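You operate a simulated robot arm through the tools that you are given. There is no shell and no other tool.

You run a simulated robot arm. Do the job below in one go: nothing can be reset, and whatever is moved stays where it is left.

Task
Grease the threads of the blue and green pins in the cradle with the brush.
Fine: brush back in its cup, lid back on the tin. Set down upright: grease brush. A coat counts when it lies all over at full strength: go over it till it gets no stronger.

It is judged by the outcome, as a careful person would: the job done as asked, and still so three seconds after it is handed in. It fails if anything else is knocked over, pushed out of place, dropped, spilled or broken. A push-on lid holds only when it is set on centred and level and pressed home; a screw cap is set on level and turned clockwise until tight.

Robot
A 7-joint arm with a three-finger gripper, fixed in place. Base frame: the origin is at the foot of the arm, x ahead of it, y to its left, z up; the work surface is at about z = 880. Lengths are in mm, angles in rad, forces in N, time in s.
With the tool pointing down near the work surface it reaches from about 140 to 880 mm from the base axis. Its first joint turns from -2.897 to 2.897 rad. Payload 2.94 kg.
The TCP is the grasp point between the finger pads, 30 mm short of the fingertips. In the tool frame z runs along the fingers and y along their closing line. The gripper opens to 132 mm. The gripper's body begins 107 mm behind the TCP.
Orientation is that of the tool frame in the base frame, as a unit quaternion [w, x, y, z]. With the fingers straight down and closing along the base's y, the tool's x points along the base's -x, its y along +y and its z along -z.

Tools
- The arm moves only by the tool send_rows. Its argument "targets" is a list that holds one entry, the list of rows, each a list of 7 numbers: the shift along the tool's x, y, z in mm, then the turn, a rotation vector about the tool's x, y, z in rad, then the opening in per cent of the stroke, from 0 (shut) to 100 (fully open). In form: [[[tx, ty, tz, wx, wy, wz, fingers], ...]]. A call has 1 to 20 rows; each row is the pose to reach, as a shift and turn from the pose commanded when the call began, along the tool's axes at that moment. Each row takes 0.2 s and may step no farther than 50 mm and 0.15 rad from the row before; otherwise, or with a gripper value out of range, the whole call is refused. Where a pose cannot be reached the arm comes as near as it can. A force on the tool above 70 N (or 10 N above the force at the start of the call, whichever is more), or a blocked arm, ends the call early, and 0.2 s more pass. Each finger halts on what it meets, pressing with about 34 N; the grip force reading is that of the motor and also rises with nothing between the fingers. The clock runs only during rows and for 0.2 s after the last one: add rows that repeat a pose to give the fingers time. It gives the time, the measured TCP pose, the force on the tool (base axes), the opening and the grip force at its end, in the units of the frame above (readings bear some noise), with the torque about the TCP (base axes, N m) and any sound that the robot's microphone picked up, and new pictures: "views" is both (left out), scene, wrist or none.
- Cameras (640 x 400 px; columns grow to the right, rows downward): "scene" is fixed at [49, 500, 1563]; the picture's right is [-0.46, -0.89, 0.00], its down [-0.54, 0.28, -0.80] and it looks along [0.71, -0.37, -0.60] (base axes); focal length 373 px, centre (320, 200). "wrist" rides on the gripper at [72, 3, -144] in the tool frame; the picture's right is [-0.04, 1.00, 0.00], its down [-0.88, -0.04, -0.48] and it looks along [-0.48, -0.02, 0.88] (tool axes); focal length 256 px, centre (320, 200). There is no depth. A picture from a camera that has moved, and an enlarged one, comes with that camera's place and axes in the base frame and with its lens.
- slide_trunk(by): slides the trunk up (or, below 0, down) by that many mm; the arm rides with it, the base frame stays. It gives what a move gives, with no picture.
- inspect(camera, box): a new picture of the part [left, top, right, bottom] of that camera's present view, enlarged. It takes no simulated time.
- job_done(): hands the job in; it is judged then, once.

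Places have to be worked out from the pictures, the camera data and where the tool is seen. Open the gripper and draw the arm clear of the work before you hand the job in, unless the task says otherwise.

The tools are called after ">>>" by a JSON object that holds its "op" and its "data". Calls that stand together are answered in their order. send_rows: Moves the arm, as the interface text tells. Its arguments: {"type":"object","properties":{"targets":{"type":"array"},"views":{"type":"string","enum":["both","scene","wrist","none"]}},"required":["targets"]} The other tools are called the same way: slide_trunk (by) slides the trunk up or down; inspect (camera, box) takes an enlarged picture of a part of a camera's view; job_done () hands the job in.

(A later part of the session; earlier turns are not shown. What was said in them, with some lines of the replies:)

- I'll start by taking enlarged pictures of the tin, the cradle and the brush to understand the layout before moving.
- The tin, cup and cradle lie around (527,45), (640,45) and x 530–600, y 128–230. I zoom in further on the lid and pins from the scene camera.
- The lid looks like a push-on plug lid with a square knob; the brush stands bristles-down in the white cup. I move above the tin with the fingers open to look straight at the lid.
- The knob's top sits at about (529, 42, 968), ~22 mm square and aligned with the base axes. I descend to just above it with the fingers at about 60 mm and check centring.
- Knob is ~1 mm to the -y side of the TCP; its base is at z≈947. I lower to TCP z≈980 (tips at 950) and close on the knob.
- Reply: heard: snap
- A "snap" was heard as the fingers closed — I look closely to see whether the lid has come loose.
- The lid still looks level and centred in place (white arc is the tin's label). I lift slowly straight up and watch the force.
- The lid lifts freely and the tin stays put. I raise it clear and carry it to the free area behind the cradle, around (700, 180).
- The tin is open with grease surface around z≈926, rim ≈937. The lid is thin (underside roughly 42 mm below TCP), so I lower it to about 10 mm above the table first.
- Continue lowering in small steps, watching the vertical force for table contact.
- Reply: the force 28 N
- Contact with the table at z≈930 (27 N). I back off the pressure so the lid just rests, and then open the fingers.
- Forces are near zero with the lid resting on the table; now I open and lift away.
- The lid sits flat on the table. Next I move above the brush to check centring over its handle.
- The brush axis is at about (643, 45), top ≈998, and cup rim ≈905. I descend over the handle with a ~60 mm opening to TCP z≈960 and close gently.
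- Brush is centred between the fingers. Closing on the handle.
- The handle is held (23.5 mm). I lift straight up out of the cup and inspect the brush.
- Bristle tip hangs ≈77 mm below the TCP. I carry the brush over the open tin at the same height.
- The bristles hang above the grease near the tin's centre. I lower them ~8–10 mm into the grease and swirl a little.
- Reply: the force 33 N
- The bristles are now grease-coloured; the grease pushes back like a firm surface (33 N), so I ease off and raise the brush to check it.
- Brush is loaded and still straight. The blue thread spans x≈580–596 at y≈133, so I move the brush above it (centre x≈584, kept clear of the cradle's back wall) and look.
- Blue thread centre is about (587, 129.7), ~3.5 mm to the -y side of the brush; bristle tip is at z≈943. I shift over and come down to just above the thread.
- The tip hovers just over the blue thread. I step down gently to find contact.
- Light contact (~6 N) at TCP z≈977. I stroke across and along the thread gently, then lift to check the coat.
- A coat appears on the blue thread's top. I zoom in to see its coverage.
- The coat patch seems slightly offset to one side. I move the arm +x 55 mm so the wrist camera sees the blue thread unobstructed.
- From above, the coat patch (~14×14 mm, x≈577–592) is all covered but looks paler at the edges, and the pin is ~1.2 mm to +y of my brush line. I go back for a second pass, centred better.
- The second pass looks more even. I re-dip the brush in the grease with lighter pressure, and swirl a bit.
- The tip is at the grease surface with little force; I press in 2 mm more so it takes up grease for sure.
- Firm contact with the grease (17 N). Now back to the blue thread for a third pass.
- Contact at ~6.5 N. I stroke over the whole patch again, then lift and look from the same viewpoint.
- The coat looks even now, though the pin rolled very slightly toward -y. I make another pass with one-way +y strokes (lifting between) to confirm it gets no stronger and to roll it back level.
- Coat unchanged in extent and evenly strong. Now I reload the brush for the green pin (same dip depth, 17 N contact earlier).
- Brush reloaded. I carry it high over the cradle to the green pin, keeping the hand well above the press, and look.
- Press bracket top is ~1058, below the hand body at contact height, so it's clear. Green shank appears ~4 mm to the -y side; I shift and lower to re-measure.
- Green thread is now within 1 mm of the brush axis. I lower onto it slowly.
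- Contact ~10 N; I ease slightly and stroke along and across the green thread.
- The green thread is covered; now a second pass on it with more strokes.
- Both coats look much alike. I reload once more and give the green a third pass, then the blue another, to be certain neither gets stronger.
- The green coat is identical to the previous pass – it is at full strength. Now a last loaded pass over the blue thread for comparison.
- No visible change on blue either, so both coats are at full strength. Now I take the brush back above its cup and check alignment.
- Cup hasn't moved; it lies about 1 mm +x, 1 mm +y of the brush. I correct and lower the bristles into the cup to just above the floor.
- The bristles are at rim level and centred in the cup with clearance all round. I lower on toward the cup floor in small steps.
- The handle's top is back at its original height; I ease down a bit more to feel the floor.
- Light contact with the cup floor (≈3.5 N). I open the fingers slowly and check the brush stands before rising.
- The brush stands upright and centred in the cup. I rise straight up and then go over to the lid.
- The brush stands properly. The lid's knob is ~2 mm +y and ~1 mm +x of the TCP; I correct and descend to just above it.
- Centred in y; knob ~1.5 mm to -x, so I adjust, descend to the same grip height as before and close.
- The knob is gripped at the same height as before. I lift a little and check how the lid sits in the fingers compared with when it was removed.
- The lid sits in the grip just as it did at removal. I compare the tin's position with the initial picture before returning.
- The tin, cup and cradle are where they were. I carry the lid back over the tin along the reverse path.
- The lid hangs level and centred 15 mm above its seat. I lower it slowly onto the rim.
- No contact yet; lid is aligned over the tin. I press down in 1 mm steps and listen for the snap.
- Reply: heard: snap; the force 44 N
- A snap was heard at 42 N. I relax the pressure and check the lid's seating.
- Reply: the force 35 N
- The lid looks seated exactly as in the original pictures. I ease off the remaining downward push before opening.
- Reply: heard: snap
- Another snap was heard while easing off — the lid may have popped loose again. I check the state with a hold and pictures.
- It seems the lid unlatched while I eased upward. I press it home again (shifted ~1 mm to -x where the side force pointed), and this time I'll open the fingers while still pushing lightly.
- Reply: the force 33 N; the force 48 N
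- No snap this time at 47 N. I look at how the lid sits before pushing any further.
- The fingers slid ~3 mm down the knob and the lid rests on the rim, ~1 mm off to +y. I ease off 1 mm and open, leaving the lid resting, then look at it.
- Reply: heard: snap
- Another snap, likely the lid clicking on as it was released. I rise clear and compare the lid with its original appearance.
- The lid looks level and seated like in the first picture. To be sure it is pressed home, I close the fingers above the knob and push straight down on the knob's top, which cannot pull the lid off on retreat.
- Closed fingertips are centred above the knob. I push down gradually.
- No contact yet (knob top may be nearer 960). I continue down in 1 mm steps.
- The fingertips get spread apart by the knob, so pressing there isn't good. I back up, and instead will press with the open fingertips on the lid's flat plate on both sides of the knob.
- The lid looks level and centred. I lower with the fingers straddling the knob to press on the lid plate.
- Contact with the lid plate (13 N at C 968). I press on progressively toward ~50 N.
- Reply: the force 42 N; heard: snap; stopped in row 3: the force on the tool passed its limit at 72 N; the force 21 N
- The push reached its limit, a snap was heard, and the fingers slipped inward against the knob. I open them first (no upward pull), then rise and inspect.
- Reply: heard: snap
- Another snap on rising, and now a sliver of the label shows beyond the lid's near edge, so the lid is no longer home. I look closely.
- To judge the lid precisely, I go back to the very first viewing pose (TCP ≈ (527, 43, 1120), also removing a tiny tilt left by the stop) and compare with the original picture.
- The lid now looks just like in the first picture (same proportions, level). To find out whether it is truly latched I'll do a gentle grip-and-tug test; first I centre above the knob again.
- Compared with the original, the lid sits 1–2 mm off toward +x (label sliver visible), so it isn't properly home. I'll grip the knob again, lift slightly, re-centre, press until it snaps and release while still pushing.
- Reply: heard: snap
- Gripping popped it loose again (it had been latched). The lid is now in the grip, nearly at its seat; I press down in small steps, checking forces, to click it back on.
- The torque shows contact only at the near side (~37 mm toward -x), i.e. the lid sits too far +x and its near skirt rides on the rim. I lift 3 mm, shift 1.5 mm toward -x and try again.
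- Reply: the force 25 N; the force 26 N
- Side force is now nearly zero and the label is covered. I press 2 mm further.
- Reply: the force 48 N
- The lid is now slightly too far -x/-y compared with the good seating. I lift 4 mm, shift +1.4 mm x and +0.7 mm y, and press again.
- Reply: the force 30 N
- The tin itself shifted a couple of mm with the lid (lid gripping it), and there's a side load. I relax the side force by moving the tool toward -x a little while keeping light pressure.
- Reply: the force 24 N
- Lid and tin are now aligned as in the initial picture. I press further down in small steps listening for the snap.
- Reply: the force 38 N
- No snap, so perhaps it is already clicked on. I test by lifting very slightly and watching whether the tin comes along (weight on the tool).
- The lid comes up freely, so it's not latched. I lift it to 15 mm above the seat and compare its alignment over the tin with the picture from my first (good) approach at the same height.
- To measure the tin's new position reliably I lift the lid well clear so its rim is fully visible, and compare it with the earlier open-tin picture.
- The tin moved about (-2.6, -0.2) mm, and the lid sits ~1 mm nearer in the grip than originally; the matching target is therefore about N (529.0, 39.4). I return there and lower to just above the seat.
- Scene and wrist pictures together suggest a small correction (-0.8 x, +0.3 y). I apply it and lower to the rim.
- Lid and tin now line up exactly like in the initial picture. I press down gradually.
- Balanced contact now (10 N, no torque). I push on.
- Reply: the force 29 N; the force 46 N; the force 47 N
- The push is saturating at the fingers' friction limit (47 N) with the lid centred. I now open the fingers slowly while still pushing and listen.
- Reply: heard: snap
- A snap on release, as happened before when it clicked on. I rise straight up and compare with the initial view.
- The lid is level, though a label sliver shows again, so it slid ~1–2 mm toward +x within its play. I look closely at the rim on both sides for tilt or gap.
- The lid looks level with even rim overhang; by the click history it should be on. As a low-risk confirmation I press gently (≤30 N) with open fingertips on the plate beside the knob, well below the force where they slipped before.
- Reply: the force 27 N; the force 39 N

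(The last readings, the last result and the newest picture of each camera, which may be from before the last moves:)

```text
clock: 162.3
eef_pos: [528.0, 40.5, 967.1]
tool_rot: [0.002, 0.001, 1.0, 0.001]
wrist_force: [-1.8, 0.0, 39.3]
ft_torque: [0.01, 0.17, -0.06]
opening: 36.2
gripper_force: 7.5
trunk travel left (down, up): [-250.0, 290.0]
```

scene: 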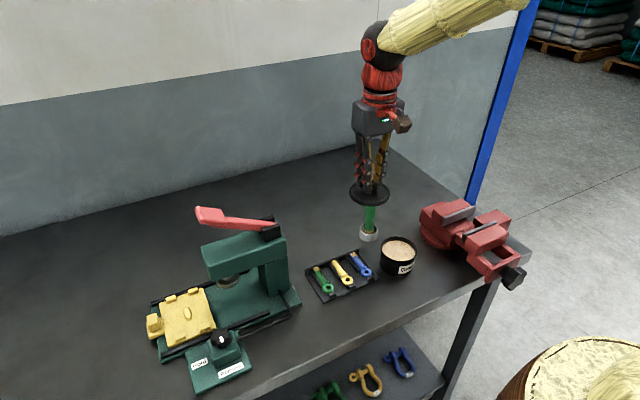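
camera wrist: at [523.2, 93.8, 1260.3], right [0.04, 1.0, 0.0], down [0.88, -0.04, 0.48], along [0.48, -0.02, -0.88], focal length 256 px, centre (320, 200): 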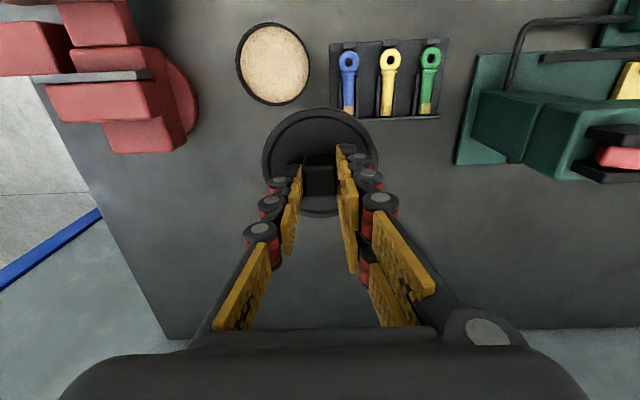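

39 N, balanced, with no click and no movement: consistent with a lid already home. I lift off straight up.

>>> {"op": "send_rows", "data": {"targets": [[[0, 0, -1, 0, 0, 0, 27], [0, 0, -3, 0, 0, 0, 27], [0, 0, -8, 0, 0, 0, 27], [0, 0, -25, 0, 0, 0, 27], [0, 0, -50, 0, 0, 0, 30], [0, 0, -64, 0, 0, 0, 45], [0, 0, -64, 0, 0, 0, 45]]], "views": "both"}}

>>> {"op": "inspect", "data": {"camera": "scene", "box": [370, 225, 430, 282]}}

>>> {"op": "inspect", "data": {"camera": "wrist", "box": [260, 90, 380, 165]}}

```text
clock: 163.9
eef_pos: [527.3, 38.9, 1030.4]
tool_rot: [0.0, 0.001, 1.0, 0.0]
wrist_force: [-0.5, -0.6, 0.2]
ft_torque: [0.02, 0.01, -0.01]
opening: 59.5
gripper_force: 0.1
trunk travel left (down, up): [-250.0, 290.0]
camera wrist: at [453.6, 42.8, 1174.1], right [0.04, 1.0, 0.0], down [0.88, -0.04, 0.48], along [0.47, -0.02, -0.88], focal length 256 px, centre (320, 200)
```

scene: 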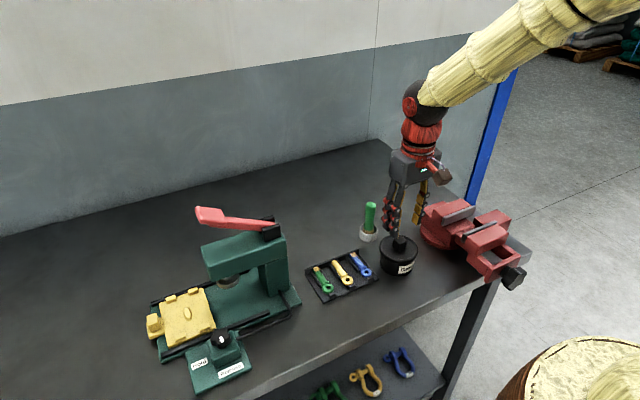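
wrist: 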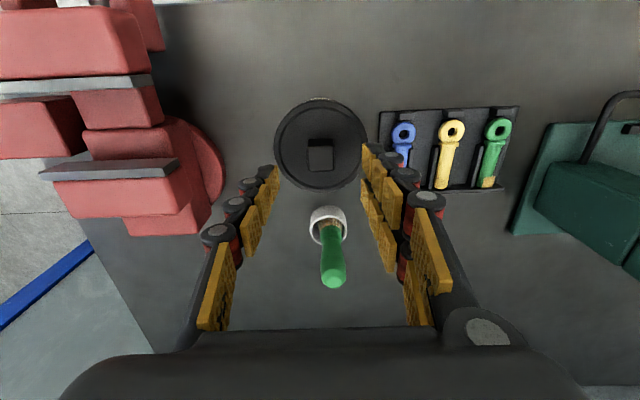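

```text
7.02 times, centred on (400, 254) of scene
camera zoom: at [49.0, 500.0, 1563.0], right [-0.46, -0.89, 0.0], down [-0.54, 0.28, -0.8], along [0.71, -0.37, -0.6], focal length 2620 px, centre (-241, -175)
```

zoom: 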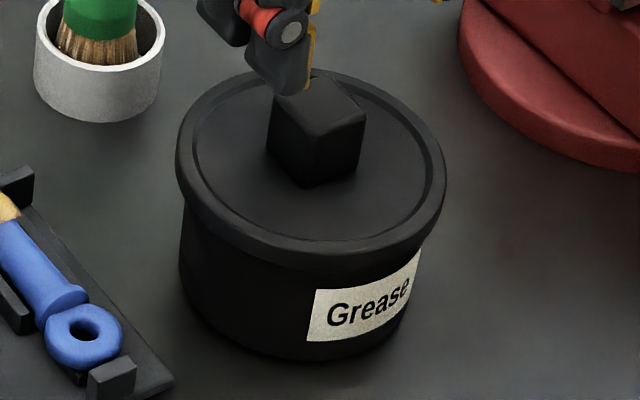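

```text
5.33 times, centred on (320, 128) of wrist
camera zoom: at [453.6, 42.8, 1174.1], right [0.04, 1.0, 0.0], down [0.88, -0.04, 0.48], along [0.47, -0.02, -0.88], focal length 1365 px, centre (320, 587)
```

zoom: 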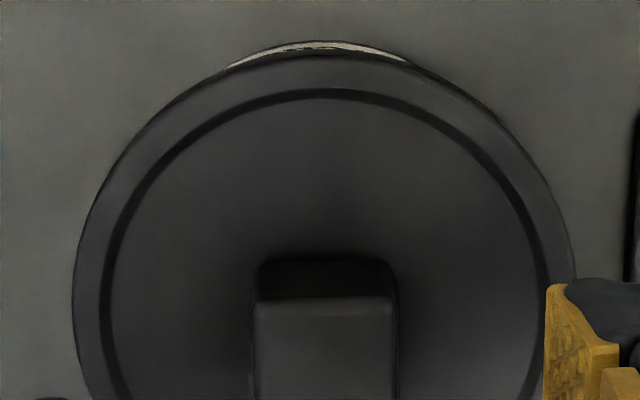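

No click on pressing or lifting, so the lid stays home. I do a last check of the pins, brush and cup before retreating.

>>> {"op": "inspect", "data": {"camera": "scene", "box": [300, 190, 440, 310]}}

>>> {"op": "inspect", "data": {"camera": "scene", "box": [308, 245, 368, 283]}}

```text
3.33 times, centred on (370, 250) of scene
camera zoom: at [49.0, 500.0, 1563.0], right [-0.46, -0.89, 0.0], down [-0.54, 0.28, -0.8], along [0.71, -0.37, -0.6], focal length 1244 px, centre (153, 33)
```

zoom: 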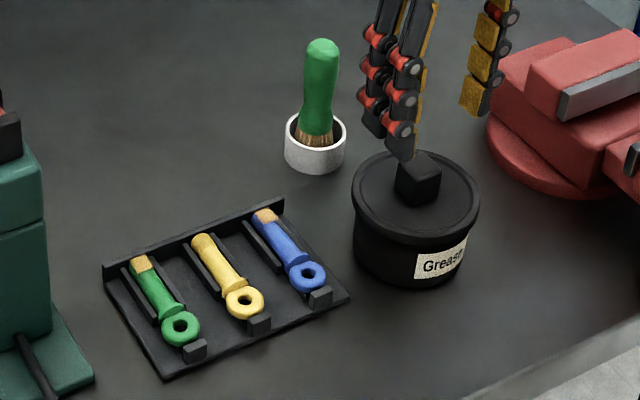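

```text
10.53 times, centred on (338, 264) of scene
camera zoom: at [49.0, 500.0, 1563.0], right [-0.46, -0.89, 0.0], down [-0.54, 0.28, -0.8], along [0.71, -0.37, -0.6], focal length 3929 px, centre (130, -474)
```

zoom: 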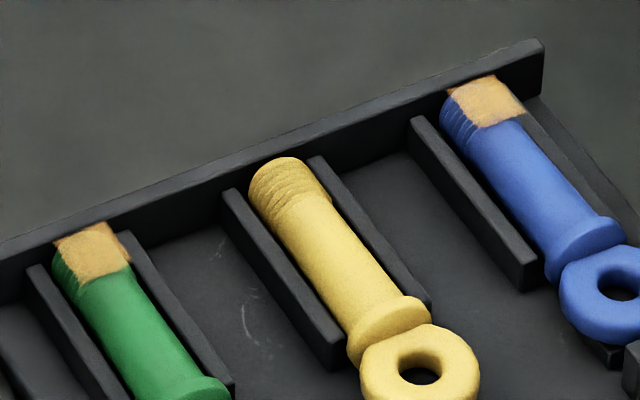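

Everything is in place: coats intact, brush upright in its cup, lid on the tin. I open the gripper and retreat up and away to the starting pose.

>>> {"op": "send_rows", "data": {"targets": [[[0, 0, -40, 0, 0, 0, 45], [0, 0, -80, 0, 0, 0, 45], [0, 0, -120, 0, 0, 0, 45], [0, 0, -160, 0, 0, 0, 60], [0, 0, -200, 0, 0, 0, 80], [5, 40, -202, 0, 0, 0, 100], [10, 80, -202, 0, 0, 0, 100], [15, 120, -202, 0, 0, 0, 100], [20, 160, -202, 0, 0, 0, 100], [25, 200, -202, 0, 0, 0, 100], [30, 240, -202, 0, 0, 0, 100], [33, 275, -202, 0, 0, 0, 100], [33, 275, -202, 0, 0, 0, 100], [33, 275, -202, 0, 0, 0, 100]]], "views": "both"}}

>>> {"op": "inspect", "data": {"camera": "scene", "box": [370, 225, 430, 282]}}

>>> {"op": "inspect", "data": {"camera": "wrist", "box": [120, 90, 320, 220]}}

```text
clock: 166.9
eef_pos: [498.1, 314.7, 1231.2]
tool_rot: [0.0, 0.0, 1.0, 0.0]
wrist_force: [0.0, 0.5, -0.6]
ft_torque: [0.02, 0.0, 0.01]
opening: 132.0
gripper_force: 0.0
trunk travel left (down, up): [-250.0, 290.0]
camera wrist: at [424.2, 317.9, 1374.3], right [0.04, 1.0, 0.0], down [0.88, -0.04, 0.48], along [0.48, -0.02, -0.88], focal length 256 px, centre (320, 200)
```

scene: 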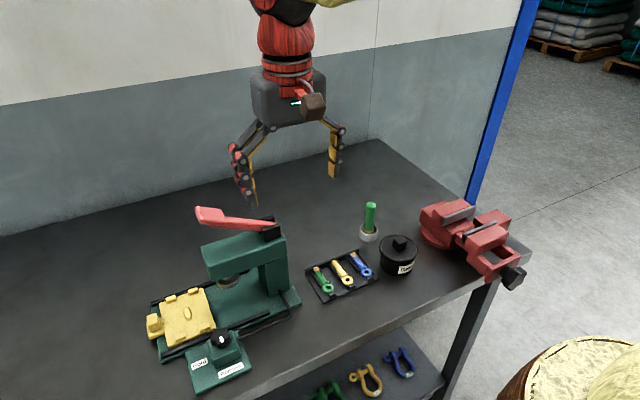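
wrist: 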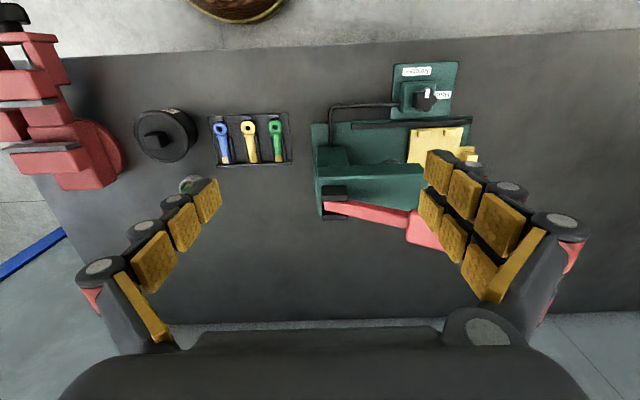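

```text
7.02 times, centred on (400, 254) of scene
camera zoom: at [49.0, 500.0, 1563.0], right [-0.46, -0.89, 0.0], down [-0.54, 0.28, -0.8], along [0.71, -0.37, -0.6], focal length 2620 px, centre (-241, -175)
```

zoom: 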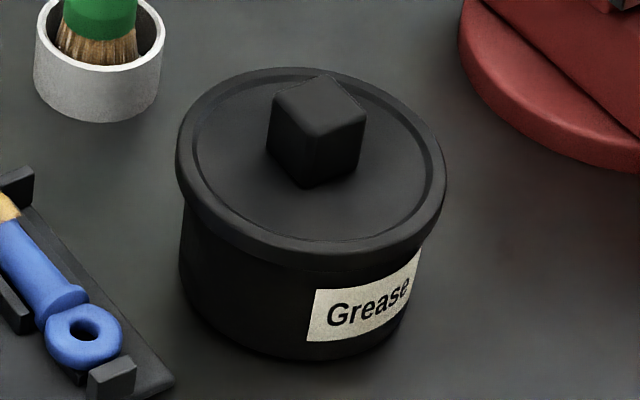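

```text
3.08 times, centred on (220, 155) of wrist
camera zoom: at [424.2, 317.9, 1374.3], right [0.04, 1.0, 0.0], down [0.88, -0.04, 0.48], along [0.48, -0.02, -0.88], focal length 788 px, centre (628, 338)
```

zoom: 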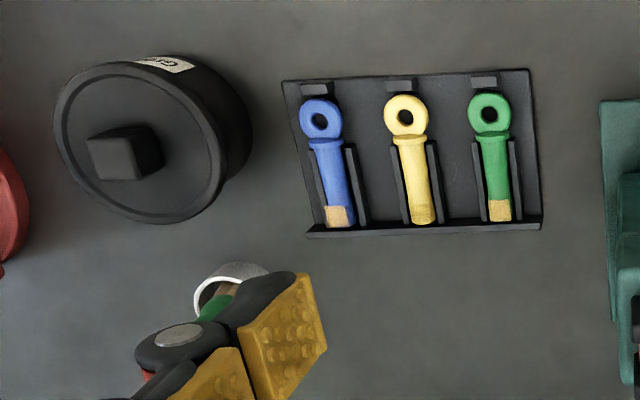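

The arm is back clear with the gripper open. The blue and green threads carry full, even coats. The brush stands upright in its cup, and the lid sits level and clicked onto the tin. Nothing else has been disturbed, so I hand the job in.

>>> {"op": "job_done", "data": {}}

```text
The job is handed in.
```

I've handed the job in: the blue and green threads are greased, the brush is back in its cup and the lid is on the tin. The one thing I couldn't confirm directly is that the lid is latched.

- **Coats:** Each patch covers its thread evenly. I went over each one several times with a reloaded brush, and the last pass changed nothing I could see.
- **Brush:** It stands upright in its cup, where it started.
- **Lid:** It popped loose several times while I was fitting it. It clicked when I last let go of it. A 39 N press afterwards moved nothing and gave no further click, which fits a lid already home. It sits level, but up to about 2 mm off centre.
- **Shifts:** The tin moved about 2.6 mm while I was fitting the lid. The blue pin rolled slightly and moved about 1 mm in its slot. I saw nothing else moved, knocked over or spilled.

The gripper is open and the arm is back near its starting position, clear of the work.
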